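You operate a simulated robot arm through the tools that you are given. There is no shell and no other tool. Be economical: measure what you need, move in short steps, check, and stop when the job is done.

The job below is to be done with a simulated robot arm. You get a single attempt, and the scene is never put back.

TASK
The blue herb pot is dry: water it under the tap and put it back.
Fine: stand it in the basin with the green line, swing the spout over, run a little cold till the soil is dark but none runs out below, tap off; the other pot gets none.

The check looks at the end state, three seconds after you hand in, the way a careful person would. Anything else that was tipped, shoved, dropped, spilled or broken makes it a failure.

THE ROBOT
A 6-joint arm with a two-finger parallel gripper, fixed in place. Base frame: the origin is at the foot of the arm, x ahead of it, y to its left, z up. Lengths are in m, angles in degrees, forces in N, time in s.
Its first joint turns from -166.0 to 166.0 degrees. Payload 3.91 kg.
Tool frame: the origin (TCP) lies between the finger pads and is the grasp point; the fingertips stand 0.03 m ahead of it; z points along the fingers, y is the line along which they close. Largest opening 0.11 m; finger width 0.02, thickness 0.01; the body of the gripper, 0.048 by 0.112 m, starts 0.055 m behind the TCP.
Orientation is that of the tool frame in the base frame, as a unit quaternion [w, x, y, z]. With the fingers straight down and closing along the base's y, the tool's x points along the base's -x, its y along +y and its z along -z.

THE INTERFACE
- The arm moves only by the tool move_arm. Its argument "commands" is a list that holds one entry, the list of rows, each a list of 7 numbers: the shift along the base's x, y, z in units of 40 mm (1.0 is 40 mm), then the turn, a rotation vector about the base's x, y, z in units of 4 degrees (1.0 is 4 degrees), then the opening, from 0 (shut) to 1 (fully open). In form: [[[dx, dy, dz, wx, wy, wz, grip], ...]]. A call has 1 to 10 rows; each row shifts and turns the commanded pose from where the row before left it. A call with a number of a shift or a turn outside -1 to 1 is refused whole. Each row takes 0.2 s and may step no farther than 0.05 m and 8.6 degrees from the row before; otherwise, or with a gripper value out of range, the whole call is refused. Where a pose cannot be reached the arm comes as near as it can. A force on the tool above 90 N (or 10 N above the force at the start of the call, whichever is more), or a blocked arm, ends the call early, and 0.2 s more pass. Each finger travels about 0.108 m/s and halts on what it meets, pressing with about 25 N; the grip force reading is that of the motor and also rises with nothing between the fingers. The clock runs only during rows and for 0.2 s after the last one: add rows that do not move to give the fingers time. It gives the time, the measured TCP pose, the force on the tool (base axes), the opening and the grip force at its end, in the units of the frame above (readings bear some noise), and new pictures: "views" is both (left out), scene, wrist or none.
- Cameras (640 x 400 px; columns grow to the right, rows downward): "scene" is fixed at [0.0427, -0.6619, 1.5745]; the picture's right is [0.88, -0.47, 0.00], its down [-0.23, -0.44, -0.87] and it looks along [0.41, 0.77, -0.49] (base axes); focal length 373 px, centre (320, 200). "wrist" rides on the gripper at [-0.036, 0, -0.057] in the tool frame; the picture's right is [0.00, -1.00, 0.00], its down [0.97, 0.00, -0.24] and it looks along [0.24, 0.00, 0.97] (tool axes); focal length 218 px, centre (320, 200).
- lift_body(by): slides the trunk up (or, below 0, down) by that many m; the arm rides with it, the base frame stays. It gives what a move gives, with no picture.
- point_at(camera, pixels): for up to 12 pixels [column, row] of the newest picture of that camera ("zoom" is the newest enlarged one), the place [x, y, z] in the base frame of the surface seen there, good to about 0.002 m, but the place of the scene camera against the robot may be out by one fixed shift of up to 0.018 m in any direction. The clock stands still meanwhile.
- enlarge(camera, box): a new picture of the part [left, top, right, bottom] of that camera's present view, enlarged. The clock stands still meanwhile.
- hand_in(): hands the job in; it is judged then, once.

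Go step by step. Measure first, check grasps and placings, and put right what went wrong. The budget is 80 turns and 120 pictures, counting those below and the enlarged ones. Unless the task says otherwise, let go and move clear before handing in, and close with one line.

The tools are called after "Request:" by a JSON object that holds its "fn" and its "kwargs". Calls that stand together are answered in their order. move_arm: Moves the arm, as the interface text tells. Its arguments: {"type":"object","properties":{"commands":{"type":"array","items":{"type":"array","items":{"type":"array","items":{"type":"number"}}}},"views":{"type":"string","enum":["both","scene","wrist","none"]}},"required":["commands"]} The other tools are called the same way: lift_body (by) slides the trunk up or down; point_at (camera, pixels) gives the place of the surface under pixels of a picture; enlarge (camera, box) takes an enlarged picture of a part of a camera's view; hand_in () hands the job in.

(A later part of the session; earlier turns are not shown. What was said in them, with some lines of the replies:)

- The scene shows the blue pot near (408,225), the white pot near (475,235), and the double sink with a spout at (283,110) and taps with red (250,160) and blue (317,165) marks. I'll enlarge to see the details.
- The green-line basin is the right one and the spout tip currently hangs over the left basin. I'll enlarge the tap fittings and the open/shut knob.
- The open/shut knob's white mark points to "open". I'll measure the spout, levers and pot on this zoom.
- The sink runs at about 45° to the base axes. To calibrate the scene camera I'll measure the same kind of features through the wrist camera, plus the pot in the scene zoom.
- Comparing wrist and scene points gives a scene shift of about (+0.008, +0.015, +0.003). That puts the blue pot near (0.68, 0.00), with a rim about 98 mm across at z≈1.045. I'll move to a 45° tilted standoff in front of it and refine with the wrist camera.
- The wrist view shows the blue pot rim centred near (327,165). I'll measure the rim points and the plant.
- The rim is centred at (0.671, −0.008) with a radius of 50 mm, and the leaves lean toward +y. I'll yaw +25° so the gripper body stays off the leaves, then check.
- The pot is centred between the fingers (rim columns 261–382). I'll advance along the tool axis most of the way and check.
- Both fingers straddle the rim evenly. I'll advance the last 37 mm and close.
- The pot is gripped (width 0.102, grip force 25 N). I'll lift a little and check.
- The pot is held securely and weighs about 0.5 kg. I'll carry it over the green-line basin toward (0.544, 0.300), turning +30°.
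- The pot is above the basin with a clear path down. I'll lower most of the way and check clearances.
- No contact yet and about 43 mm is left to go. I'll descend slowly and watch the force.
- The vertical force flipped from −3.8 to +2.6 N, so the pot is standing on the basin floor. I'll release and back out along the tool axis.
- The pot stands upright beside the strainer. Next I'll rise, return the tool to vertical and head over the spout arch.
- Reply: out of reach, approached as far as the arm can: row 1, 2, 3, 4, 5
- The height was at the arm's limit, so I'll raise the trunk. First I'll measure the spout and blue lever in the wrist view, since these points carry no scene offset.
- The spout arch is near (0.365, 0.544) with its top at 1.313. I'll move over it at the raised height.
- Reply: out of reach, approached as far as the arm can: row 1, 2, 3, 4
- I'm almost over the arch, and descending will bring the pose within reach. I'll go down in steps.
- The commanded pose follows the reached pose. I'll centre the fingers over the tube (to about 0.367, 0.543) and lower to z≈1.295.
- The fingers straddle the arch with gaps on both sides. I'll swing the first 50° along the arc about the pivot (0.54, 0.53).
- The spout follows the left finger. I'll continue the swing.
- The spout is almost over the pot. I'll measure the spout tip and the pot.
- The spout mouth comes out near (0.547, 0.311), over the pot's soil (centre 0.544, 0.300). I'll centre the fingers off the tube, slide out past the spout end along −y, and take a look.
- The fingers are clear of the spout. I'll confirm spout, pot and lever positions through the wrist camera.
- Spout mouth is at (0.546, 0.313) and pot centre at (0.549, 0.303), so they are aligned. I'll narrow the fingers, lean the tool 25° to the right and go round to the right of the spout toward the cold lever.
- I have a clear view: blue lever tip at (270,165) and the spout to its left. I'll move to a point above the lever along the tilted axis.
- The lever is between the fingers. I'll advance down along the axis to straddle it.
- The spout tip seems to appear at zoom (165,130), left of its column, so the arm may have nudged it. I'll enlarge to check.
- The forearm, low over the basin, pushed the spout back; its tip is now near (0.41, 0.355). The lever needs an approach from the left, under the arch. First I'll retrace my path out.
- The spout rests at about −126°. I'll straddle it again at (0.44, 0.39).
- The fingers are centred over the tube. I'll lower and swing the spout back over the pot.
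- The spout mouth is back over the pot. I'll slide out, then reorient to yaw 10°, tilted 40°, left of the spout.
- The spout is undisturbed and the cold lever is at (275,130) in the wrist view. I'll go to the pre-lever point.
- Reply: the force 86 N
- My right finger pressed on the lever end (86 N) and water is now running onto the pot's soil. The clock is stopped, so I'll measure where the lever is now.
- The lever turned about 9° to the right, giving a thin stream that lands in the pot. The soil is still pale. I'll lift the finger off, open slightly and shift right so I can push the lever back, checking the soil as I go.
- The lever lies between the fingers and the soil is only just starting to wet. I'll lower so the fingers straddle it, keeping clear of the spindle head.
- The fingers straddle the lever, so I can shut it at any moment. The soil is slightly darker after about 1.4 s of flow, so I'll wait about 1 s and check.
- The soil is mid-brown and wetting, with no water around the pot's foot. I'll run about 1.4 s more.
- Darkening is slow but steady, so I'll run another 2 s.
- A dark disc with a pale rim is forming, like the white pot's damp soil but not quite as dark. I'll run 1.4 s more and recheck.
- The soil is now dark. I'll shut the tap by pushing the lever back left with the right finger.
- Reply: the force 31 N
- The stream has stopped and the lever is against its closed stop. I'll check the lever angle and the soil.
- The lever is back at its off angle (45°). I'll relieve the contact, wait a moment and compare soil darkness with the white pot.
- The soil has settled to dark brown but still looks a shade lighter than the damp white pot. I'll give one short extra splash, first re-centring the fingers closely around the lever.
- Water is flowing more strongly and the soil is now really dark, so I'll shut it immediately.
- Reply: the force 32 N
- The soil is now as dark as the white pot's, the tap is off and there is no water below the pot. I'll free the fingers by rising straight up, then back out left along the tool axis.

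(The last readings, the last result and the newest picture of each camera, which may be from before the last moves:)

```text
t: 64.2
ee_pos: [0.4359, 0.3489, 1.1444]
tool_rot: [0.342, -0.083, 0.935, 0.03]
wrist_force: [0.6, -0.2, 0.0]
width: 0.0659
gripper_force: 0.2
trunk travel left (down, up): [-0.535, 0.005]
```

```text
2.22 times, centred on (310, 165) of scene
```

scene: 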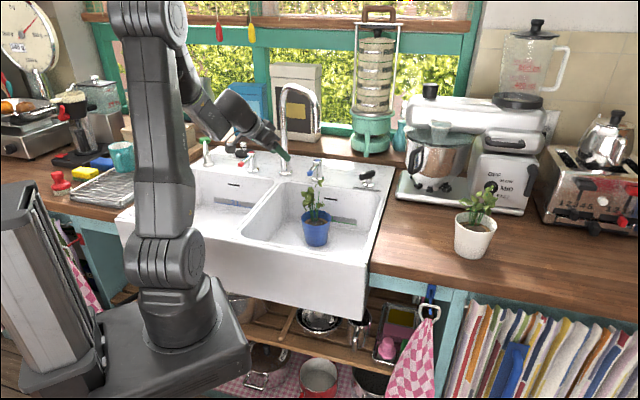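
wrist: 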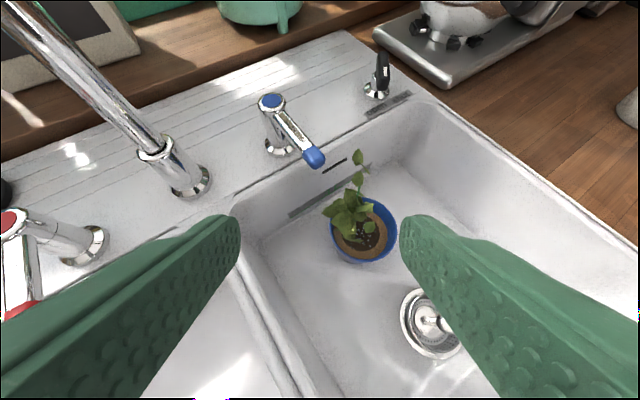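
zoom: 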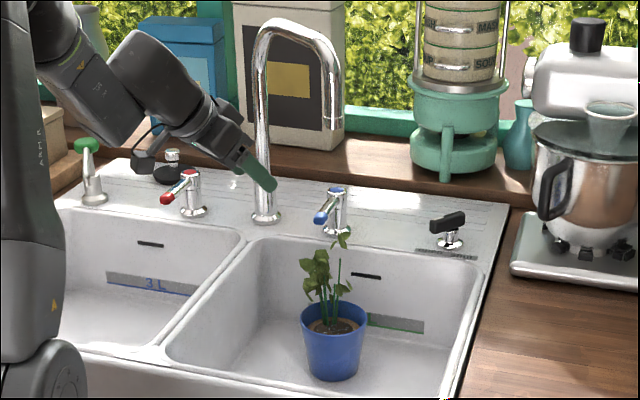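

Everything is in order: spout over the pot, lever closed, soil dark. Now I'll reorient to the earlier pot-grasp approach (yaw 55°, 45° tilt) in front of the pot.

Request:
{"fn": "move_arm", "kwargs": {"commands": [[[0.01, -0.3475, -0.11, 0, 0, 0.9375, 1], [0.01, -0.3475, -0.11, 0, 0, 0.9375, 1], [0.01, -0.3475, -0.11, 0, 0, 0.9375, 1], [0.01, -0.3475, -0.11, 0, 0, 0.9375, 1], [0.01, -0.3475, -0.11, 0, 0, 0.9375, 1], [0.01, -0.3475, -0.11, 0, 0, 0.9375, 1], [0.01, -0.3475, -0.11, 0, 0, 0.9375, 1], [0.01, -0.3475, -0.11, 0, 0, 0.9375, 1], [0.01, -0.3475, -0.11, 0, 0, 0.9375, 1], [0.01, -0.3475, -0.11, 0, 0, 0.9375, 1]]], "views": "none"}}

Request:
{"fn": "move_arm", "kwargs": {"commands": [[[0.25, 0, -0.5, 0, 0, 0.9375, 1], [0.25, 0, -0.5, 0, 0, 0.9375, 1], [0.25, 0, -0.5, 0.512, -0.359, 0, 1], [0.25, 0, -0.5, 0.512, -0.359, 0, 1], [0, 0, 0, 0, 0, 0, 1]]]}}

```text
t: 66.4
ee_pos: [0.4405, 0.2097, 1.1021]
tool_rot: [0.314, -0.38, 0.859, 0.14]
wrist_force: [0.0, 1.3, -0.8]
width: 0.1101
gripper_force: 0.0
trunk travel left (down, up): [-0.535, 0.005]
```

```text
t: 67.6
ee_pos: [0.4806, 0.2098, 1.0211]
tool_rot: [0.34, -0.428, 0.818, 0.177]
wrist_force: [-0.6, 0.3, -0.5]
width: 0.11
gripper_force: 0.1
trunk travel left (down, up): [-0.535, 0.005]
```

scene: 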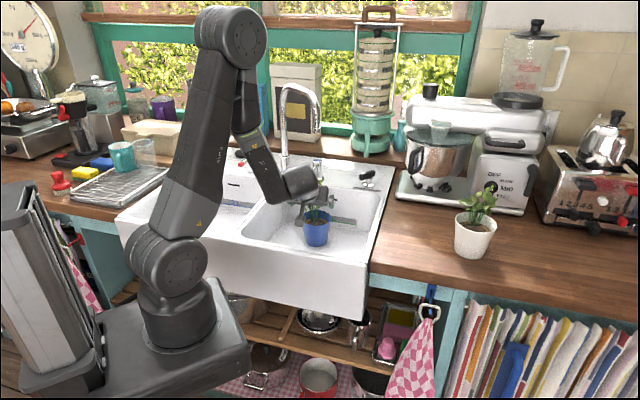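
wrist: 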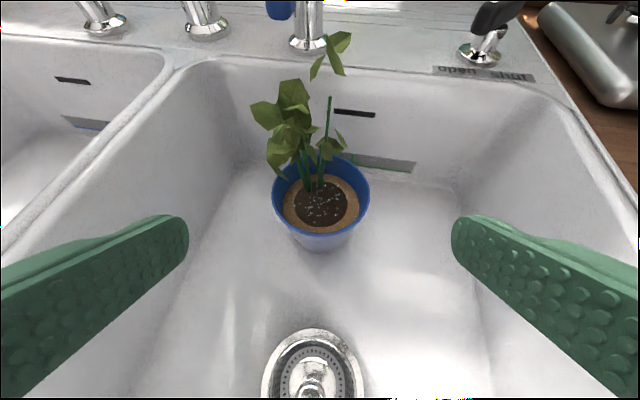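

The orientation matches my release pose exactly and the pot is centred at (321,195). I'll lower and advance along the earlier path, stopping short to check.

Request:
{"fn": "move_arm", "kwargs": {"commands": [[[0, 0, -0.9, 0, 0, 0, 1], [0.284, 0.405, -0.495, 0, 0, 0, 1], [0.284, 0.405, -0.495, 0, 0, 0, 1], [0.284, 0.405, -0.495, 0, 0, 0, 1], [0.2, 0.29, -0.35, 0, 0, 0, 1], [0, 0, 0, 0, 0, 0, 1]]], "views": "wrist"}}

```text
t: 69.0
ee_pos: [0.5236, 0.2696, 0.9122]
tool_rot: [0.34, -0.428, 0.818, 0.178]
wrist_force: [0.4, -0.1, 0.0]
width: 0.1102
gripper_force: 0.1
trunk travel left (down, up): [-0.535, 0.005]
```

wrist: 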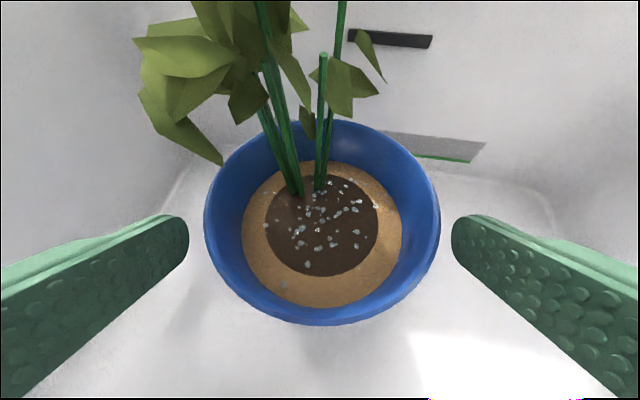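

Centred, with the soil disc dark. I'll advance to the grasp point (0.5425, 0.299, 0.875) and close.

Request:
{"fn": "move_arm", "kwargs": {"commands": [[[0.24, 0.365, -0.46, 0, 0, 0, 1], [0.235, 0.365, -0.46, 0, 0, 0, 1], [0, 0, 0, 0, 0, 0, 1], [0, 0, 0, 0, 0, 0, 0.8], [0, 0, 0, 0, 0, 0, 0.6], [0, 0, 0, 0, 0, 0, 0.6]]]}}

```text
t: 70.4
ee_pos: [0.5423, 0.2984, 0.8752]
tool_rot: [0.34, -0.428, 0.818, 0.178]
wrist_force: [0.4, -0.6, 0.0]
width: 0.1014
gripper_force: 24.9
trunk travel left (down, up): [-0.535, 0.005]
```

scene: 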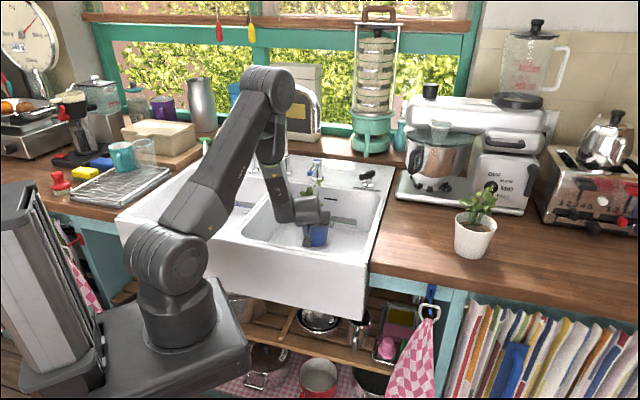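
wrist: 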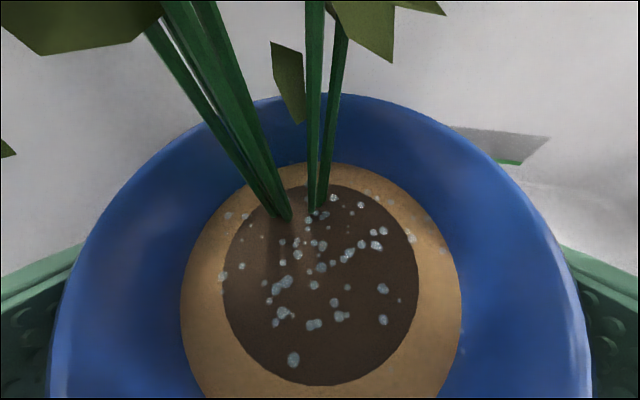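

The pot is gripped. I'll lift slightly, draw it forward from under the spout, then raise it.

Request:
{"fn": "move_arm", "kwargs": {"commands": [[[0, 0, 0.4, 0, 0, 0, 0.6], [0, 0, 0.6, 0, 0, 0, 0.6], [-0.6, -0.62, 0.2, 0, 0, 0, 0.6], [-0.64, -0.65, 0.2, 0, 0, 0, 0.6], [-0.64, -0.65, 0.2, 0, 0, 0, 0.6], [0.2, -0.2, 0.6, 0, 0, 0, 0.6], [0.2, -0.2, 0.9, 0, 0, 0, 0.6], [0, 0, 0.9, 0, 0, 0, 0.6], [0, 0, 0.9, 0, 0, 0, 0.6], [0, 0, 0.9, 0, 0, 0, 0.6]]]}}

Request:
{"fn": "enlarge", "kwargs": {"camera": "scene", "box": [240, 75, 380, 255]}}

```text
t: 71.7
ee_pos: [0.4733, 0.2205, 0.9506]
tool_rot: [0.347, -0.428, 0.815, 0.179]
wrist_force: [8.2, 16.4, 27.1]
width: 0.1005
gripper_force: 25.1
trunk travel left (down, up): [-0.535, 0.005]
stopped in row 6: the force on the tool passed its limit (the readings are from after the stop); the commanded pose is now the measured one
```

scene: 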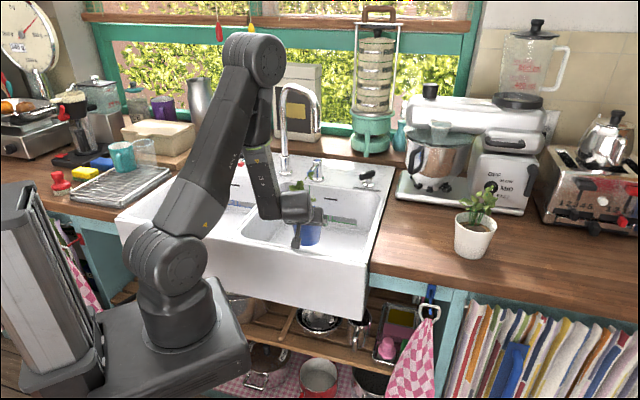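
wrist: 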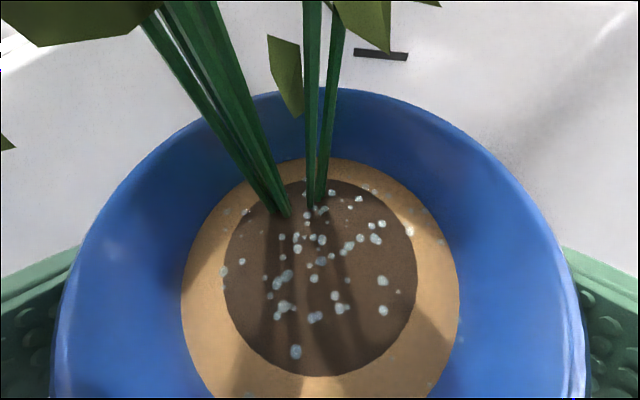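

```text
2.22 times, centred on (310, 165) of scene
```

zoom: 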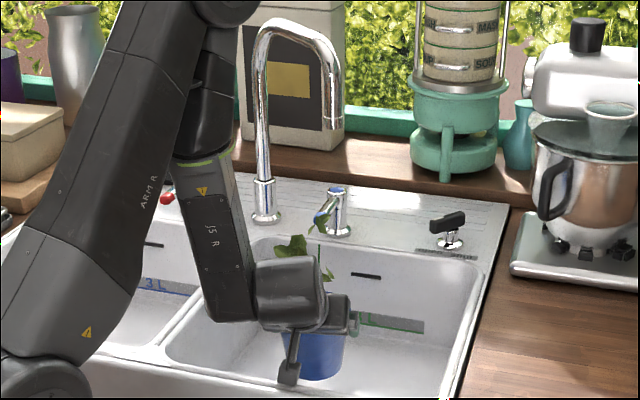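

Something resisted in row 6 (force up and away from the front wall). The hanging bracket near zoom (290,375) may be touching the front rim. I'll measure it.

Request:
{"fn": "point_at", "kwargs": {"camera": "zoom", "pixels": [[290, 375], [280, 382], [292, 345], [270, 378], [320, 372], [310, 385], [265, 290], [230, 310], [280, 392]]}}

Request:
{"fn": "enlarge", "kwargs": {"camera": "scene", "box": [270, 185, 350, 265]}}

```text
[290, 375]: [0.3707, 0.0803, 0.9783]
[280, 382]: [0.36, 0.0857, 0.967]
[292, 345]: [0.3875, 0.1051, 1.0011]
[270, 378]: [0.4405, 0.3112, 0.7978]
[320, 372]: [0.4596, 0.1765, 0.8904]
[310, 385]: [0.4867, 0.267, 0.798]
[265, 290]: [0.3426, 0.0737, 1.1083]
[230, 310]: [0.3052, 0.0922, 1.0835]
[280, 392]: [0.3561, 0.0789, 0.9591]
```

```text
5.00 times, centred on (310, 225) of scene
```

zoom: 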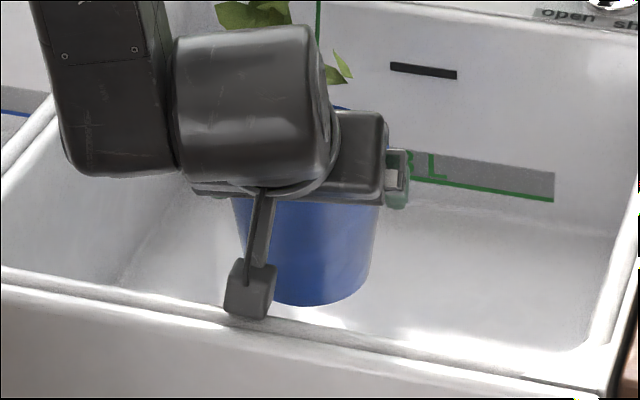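

The bracket under the gripper touched the sink's front rim. I'll raise straight up; the plant is about 5 cm clear of the spout.

Request:
{"fn": "move_arm", "kwargs": {"commands": [[[0, 0, 0.3, 0, 0, 0, 0.6], [0, 0, 0.6, 0, 0, 0, 0.6], [0, 0, 0.9, 0, 0, 0, 0.6], [0, 0, 0.9, 0, 0, 0, 0.6], [0, 0, 0.9, 0, 0, 0, 0.6], [0, 0, 0.9, 0, 0, 0, 0.6], [0, 0, 0, 0, 0, 0, 0.6]]]}}

```text
t: 73.3
ee_pos: [0.4756, 0.2246, 1.1277]
tool_rot: [0.345, -0.429, 0.815, 0.181]
wrist_force: [-0.1, -0.3, -3.5]
width: 0.1007
gripper_force: 24.9
trunk travel left (down, up): [-0.535, 0.005]
```

scene: 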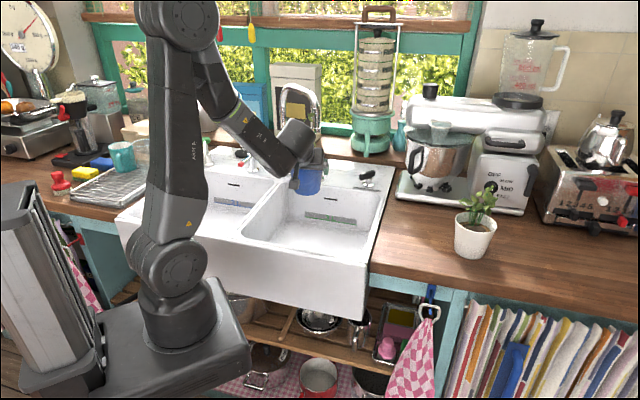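
wrist: 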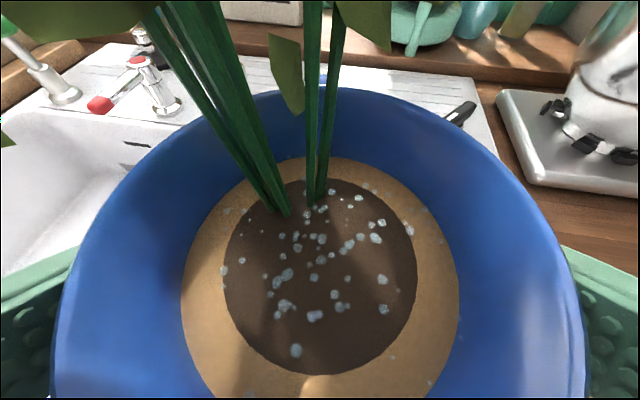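

The pot is up and clear with nothing dripping. I'll carry it back over the counter spot, undoing the 30° turn.

Request:
{"fn": "move_arm", "kwargs": {"commands": [[[0.3, -0.7, 0, 0, 0, -0.75, 0.6], [0.4, -0.7, 0, 0, 0, -0.75, 0.6], [0.5, -0.6, 0, 0, 0, -0.75, 0.6], [0.5, -0.6, 0, 0, 0, -0.75, 0.6], [0.55, -0.55, 0, 0, 0, -0.75, 0.6], [0.55, -0.55, 0, 0, 0, -0.75, 0.6], [0.55, -0.55, 0, 0, 0, -0.75, 0.6], [0.55, -0.55, 0, 0, 0, -0.75, 0.6], [0.5, -0.55, 0, 0, 0, -0.75, 0.6], [0.5, -0.45, 0, 0, 0, -0.75, 0.6]]], "views": "none"}}

Request:
{"fn": "move_arm", "kwargs": {"commands": [[[0, 0, -0.6, 0, 0, 0, 0.6], [0, 0, -0.7, 0, 0, 0, 0.6], [0, 0, -0.6, 0, 0, 0, 0.6], [0, 0, 0, 0, 0, 0, 0.6]]]}}

Request:
{"fn": "enlarge", "kwargs": {"camera": "scene", "box": [350, 160, 510, 280]}}

```text
t: 75.5
ee_pos: [0.6709, -0.0083, 1.1254]
tool_rot: [0.381, -0.203, 0.898, 0.085]
wrist_force: [0.2, 0.1, -5.1]
width: 0.1004
gripper_force: 25.0
trunk travel left (down, up): [-0.535, 0.005]
```

```text
t: 76.5
ee_pos: [0.6692, -0.0085, 1.0501]
tool_rot: [0.381, -0.204, 0.898, 0.085]
wrist_force: [-0.7, 0.2, -3.4]
width: 0.1005
gripper_force: 25.4
trunk travel left (down, up): [-0.535, 0.005]
```

scene: 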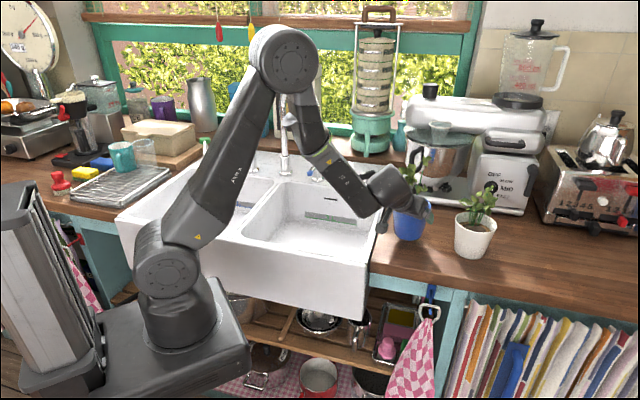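
wrist: 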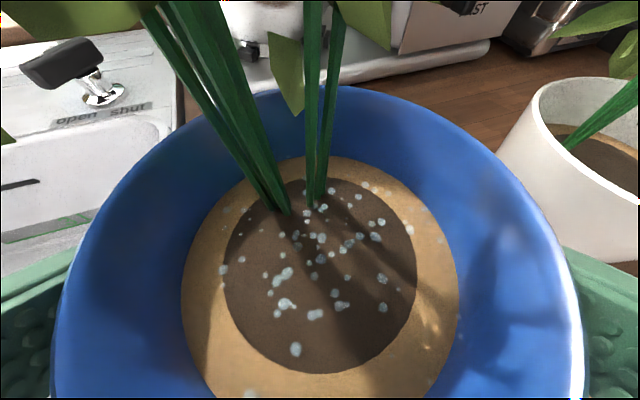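

```text
3.33 times, centred on (430, 220) of scene
```

zoom: 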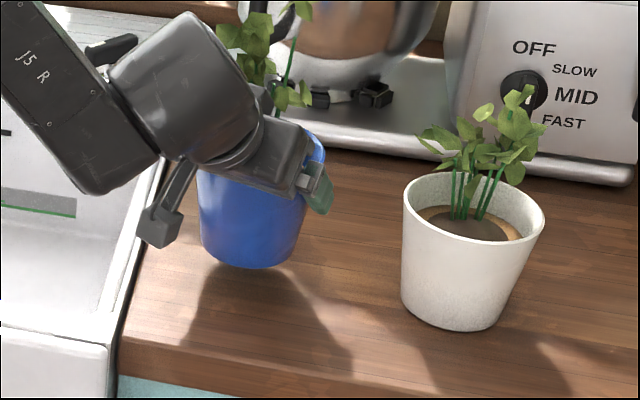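

The pot hovers level over its old spot, with the white pot untouched. I'll lower gently to contact.

Request:
{"fn": "move_arm", "kwargs": {"commands": [[[0.05, 0, -0.25, -0.09, 0.2, 0, 0.6], [0, 0, -0.2, 0, 0, 0, 0.6], [0, 0, -0.1, 0, 0, 0, 0.6], [0, 0, 0, 0, 0, 0, 0.6]]], "views": "none"}}

Request:
{"fn": "enlarge", "kwargs": {"camera": "scene", "box": [370, 180, 450, 260]}}

```text
t: 77.5
ee_pos: [0.6719, -0.0079, 1.0276]
tool_rot: [0.374, -0.204, 0.901, 0.084]
wrist_force: [-0.5, -0.7, -4.4]
width: 0.1003
gripper_force: 24.8
trunk travel left (down, up): [-0.535, 0.005]
```

```text
5.00 times, centred on (410, 220) of scene
```

zoom: 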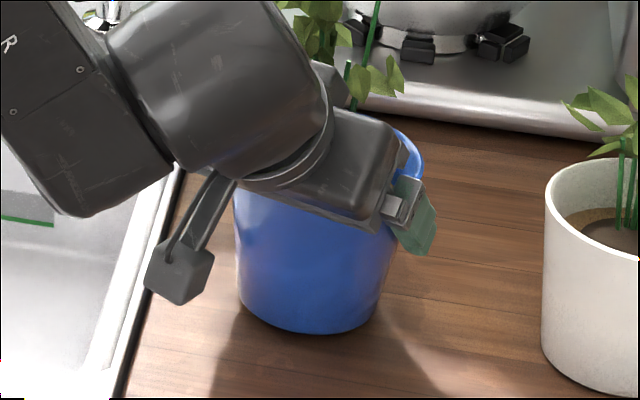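

Request:
{"fn": "move_arm", "kwargs": {"commands": [[[0, 0, -0.06, 0, 0, 0, 0.6], [0, 0, -0.05, 0, 0, 0, 0.6], [0, 0, 0, 0, 0, 0, 0.6]]], "views": "none"}}

```text
t: 78.3
ee_pos: [0.6718, -0.0061, 1.0238]
tool_rot: [0.373, -0.204, 0.901, 0.083]
wrist_force: [1.0, -0.4, -4.0]
width: 0.1006
gripper_force: 24.9
trunk travel left (down, up): [-0.535, 0.005]
```

No contact yet; the smaller grip width suggests the pot sits a few mm higher in the grip. I'll continue gently.

Request:
{"fn": "move_arm", "kwargs": {"commands": [[[0, 0, -0.06, 0, 0, 0, 0.6], [0, 0, -0.05, 0, 0, 0, 0.6], [0, 0, 0, 0, 0, 0, 0.6]]], "views": "none"}}

```text
t: 79.1
ee_pos: [0.6718, -0.0073, 1.0222]
tool_rot: [0.375, -0.204, 0.901, 0.083]
wrist_force: [-1.8, -2.0, 9.2]
width: 0.0996
gripper_force: 25.1
trunk travel left (down, up): [-0.535, 0.005]
```

Contact: the force went from −4 to +9 N. I'll release and back out along the tool axis.

Request:
{"fn": "move_arm", "kwargs": {"commands": [[[0, 0, 0.03, 0, 0, 0, 0.93], [0, 0, 0, 0, 0, 0, 1], [0, 0, 0, 0, 0, 0, 1], [-0.2, -0.095, 0.23, 0, 0, 0, 1], [-0.449, -0.209, 0.495, 0, 0, 0, 1], [-0.449, -0.209, 0.495, 0, 0, 0, 1], [-0.449, -0.209, 0.495, 0, 0, 0, 1], [-0.449, -0.209, 0.495, 0, 0, 0, 1], [-0.449, -0.209, 0.495, 0, 0, 0, 1], [-0.3, -0.3, 0.495, 0, 0, 0, 1]]]}}

Request:
{"fn": "enlarge", "kwargs": {"camera": "scene", "box": [350, 150, 510, 280]}}

```text
t: 81.3
ee_pos: [0.5623, -0.065, 1.1504]
tool_rot: [0.373, -0.205, 0.901, 0.084]
wrist_force: [0.9, 0.4, -0.4]
width: 0.1101
gripper_force: 0.1
trunk travel left (down, up): [-0.535, 0.005]
```

scene: 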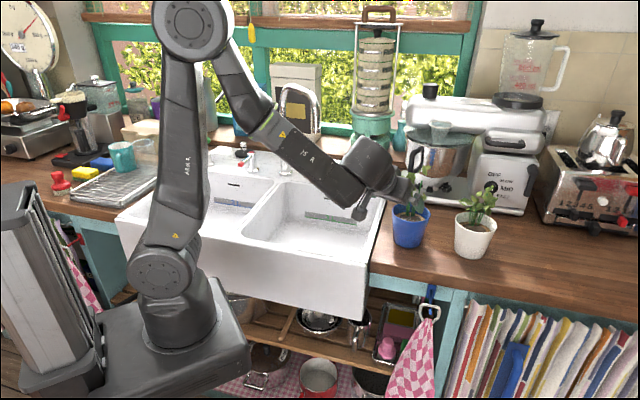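
wrist: 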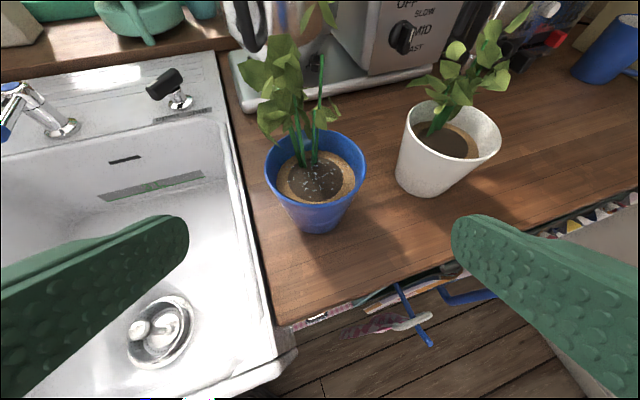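

```text
3.08 times, centred on (430, 215) of scene
```

zoom: 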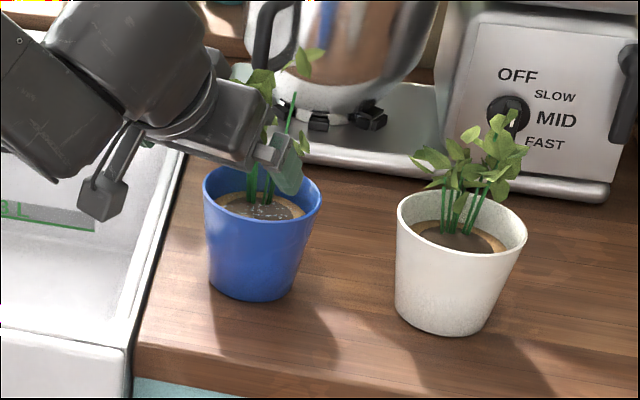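

The blue pot stands upright in its place with dark soil matching the white pot. I'll move clear and take a final look.

Request:
{"fn": "move_arm", "kwargs": {"commands": [[[-0.8, -0.2, 0.5, 0, 0, 0, 1], [-0.8, -0.2, 0.5, 0, 0, 0, 1], [-0.8, -0.2, 0.4, 0, 0, 0, 1], [-0.8, -0.2, 0.4, 0, 0, 0, 1], [-0.5, 0, 0.2, 0, 0, 0, 1], [0, 0, 0, 0, 0, 0, 1]]], "views": "scene"}}

Request:
{"fn": "enlarge", "kwargs": {"camera": "scene", "box": [220, 70, 510, 280]}}

Request:
{"fn": "enlarge", "kwargs": {"camera": "scene", "box": [380, 160, 440, 260]}}

```text
t: 82.7
ee_pos: [0.4132, -0.0976, 1.2298]
tool_rot: [0.373, -0.204, 0.901, 0.083]
wrist_force: [0.4, -0.5, -0.8]
width: 0.1102
gripper_force: 0.0
trunk travel left (down, up): [-0.535, 0.005]
```

scene: 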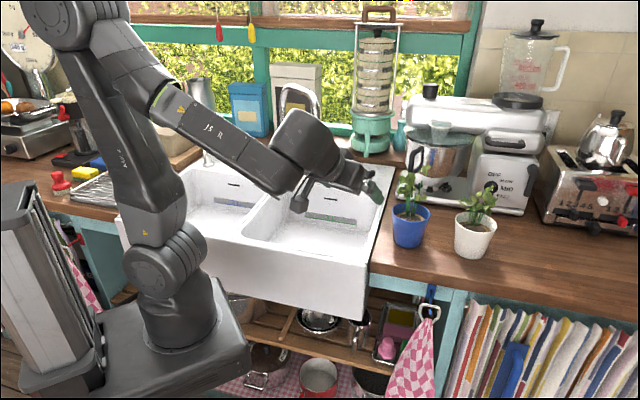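

```text
1.90 times, centred on (365, 175) of scene
```

zoom: 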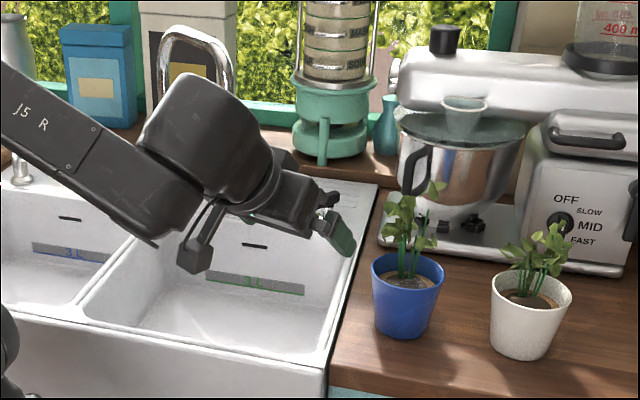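

```text
4.00 times, centred on (410, 210) of scene
```

zoom: 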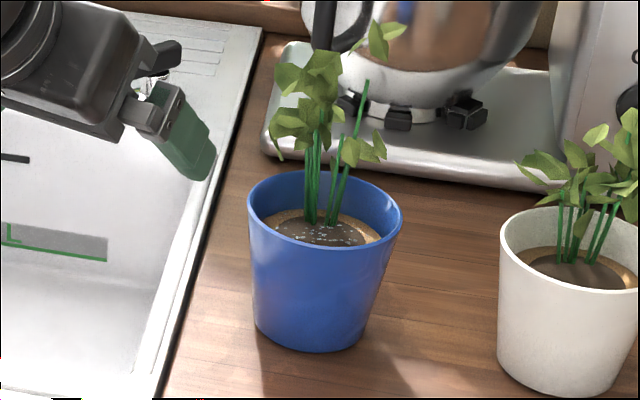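

The blue pot is back on its original spot at about (408,225), upright with dark soil. The counter is dry, no water is running and the white pot is untouched. I'll hand in.

Request:
{"fn": "hand_in", "kwargs": {}}

```text
The job is handed in.
```

The blue herb pot is watered and back on its spot: the soil is dark with none run out below, the cold tap is off, and the white pot got no water. I left the spout over the green-line basin.
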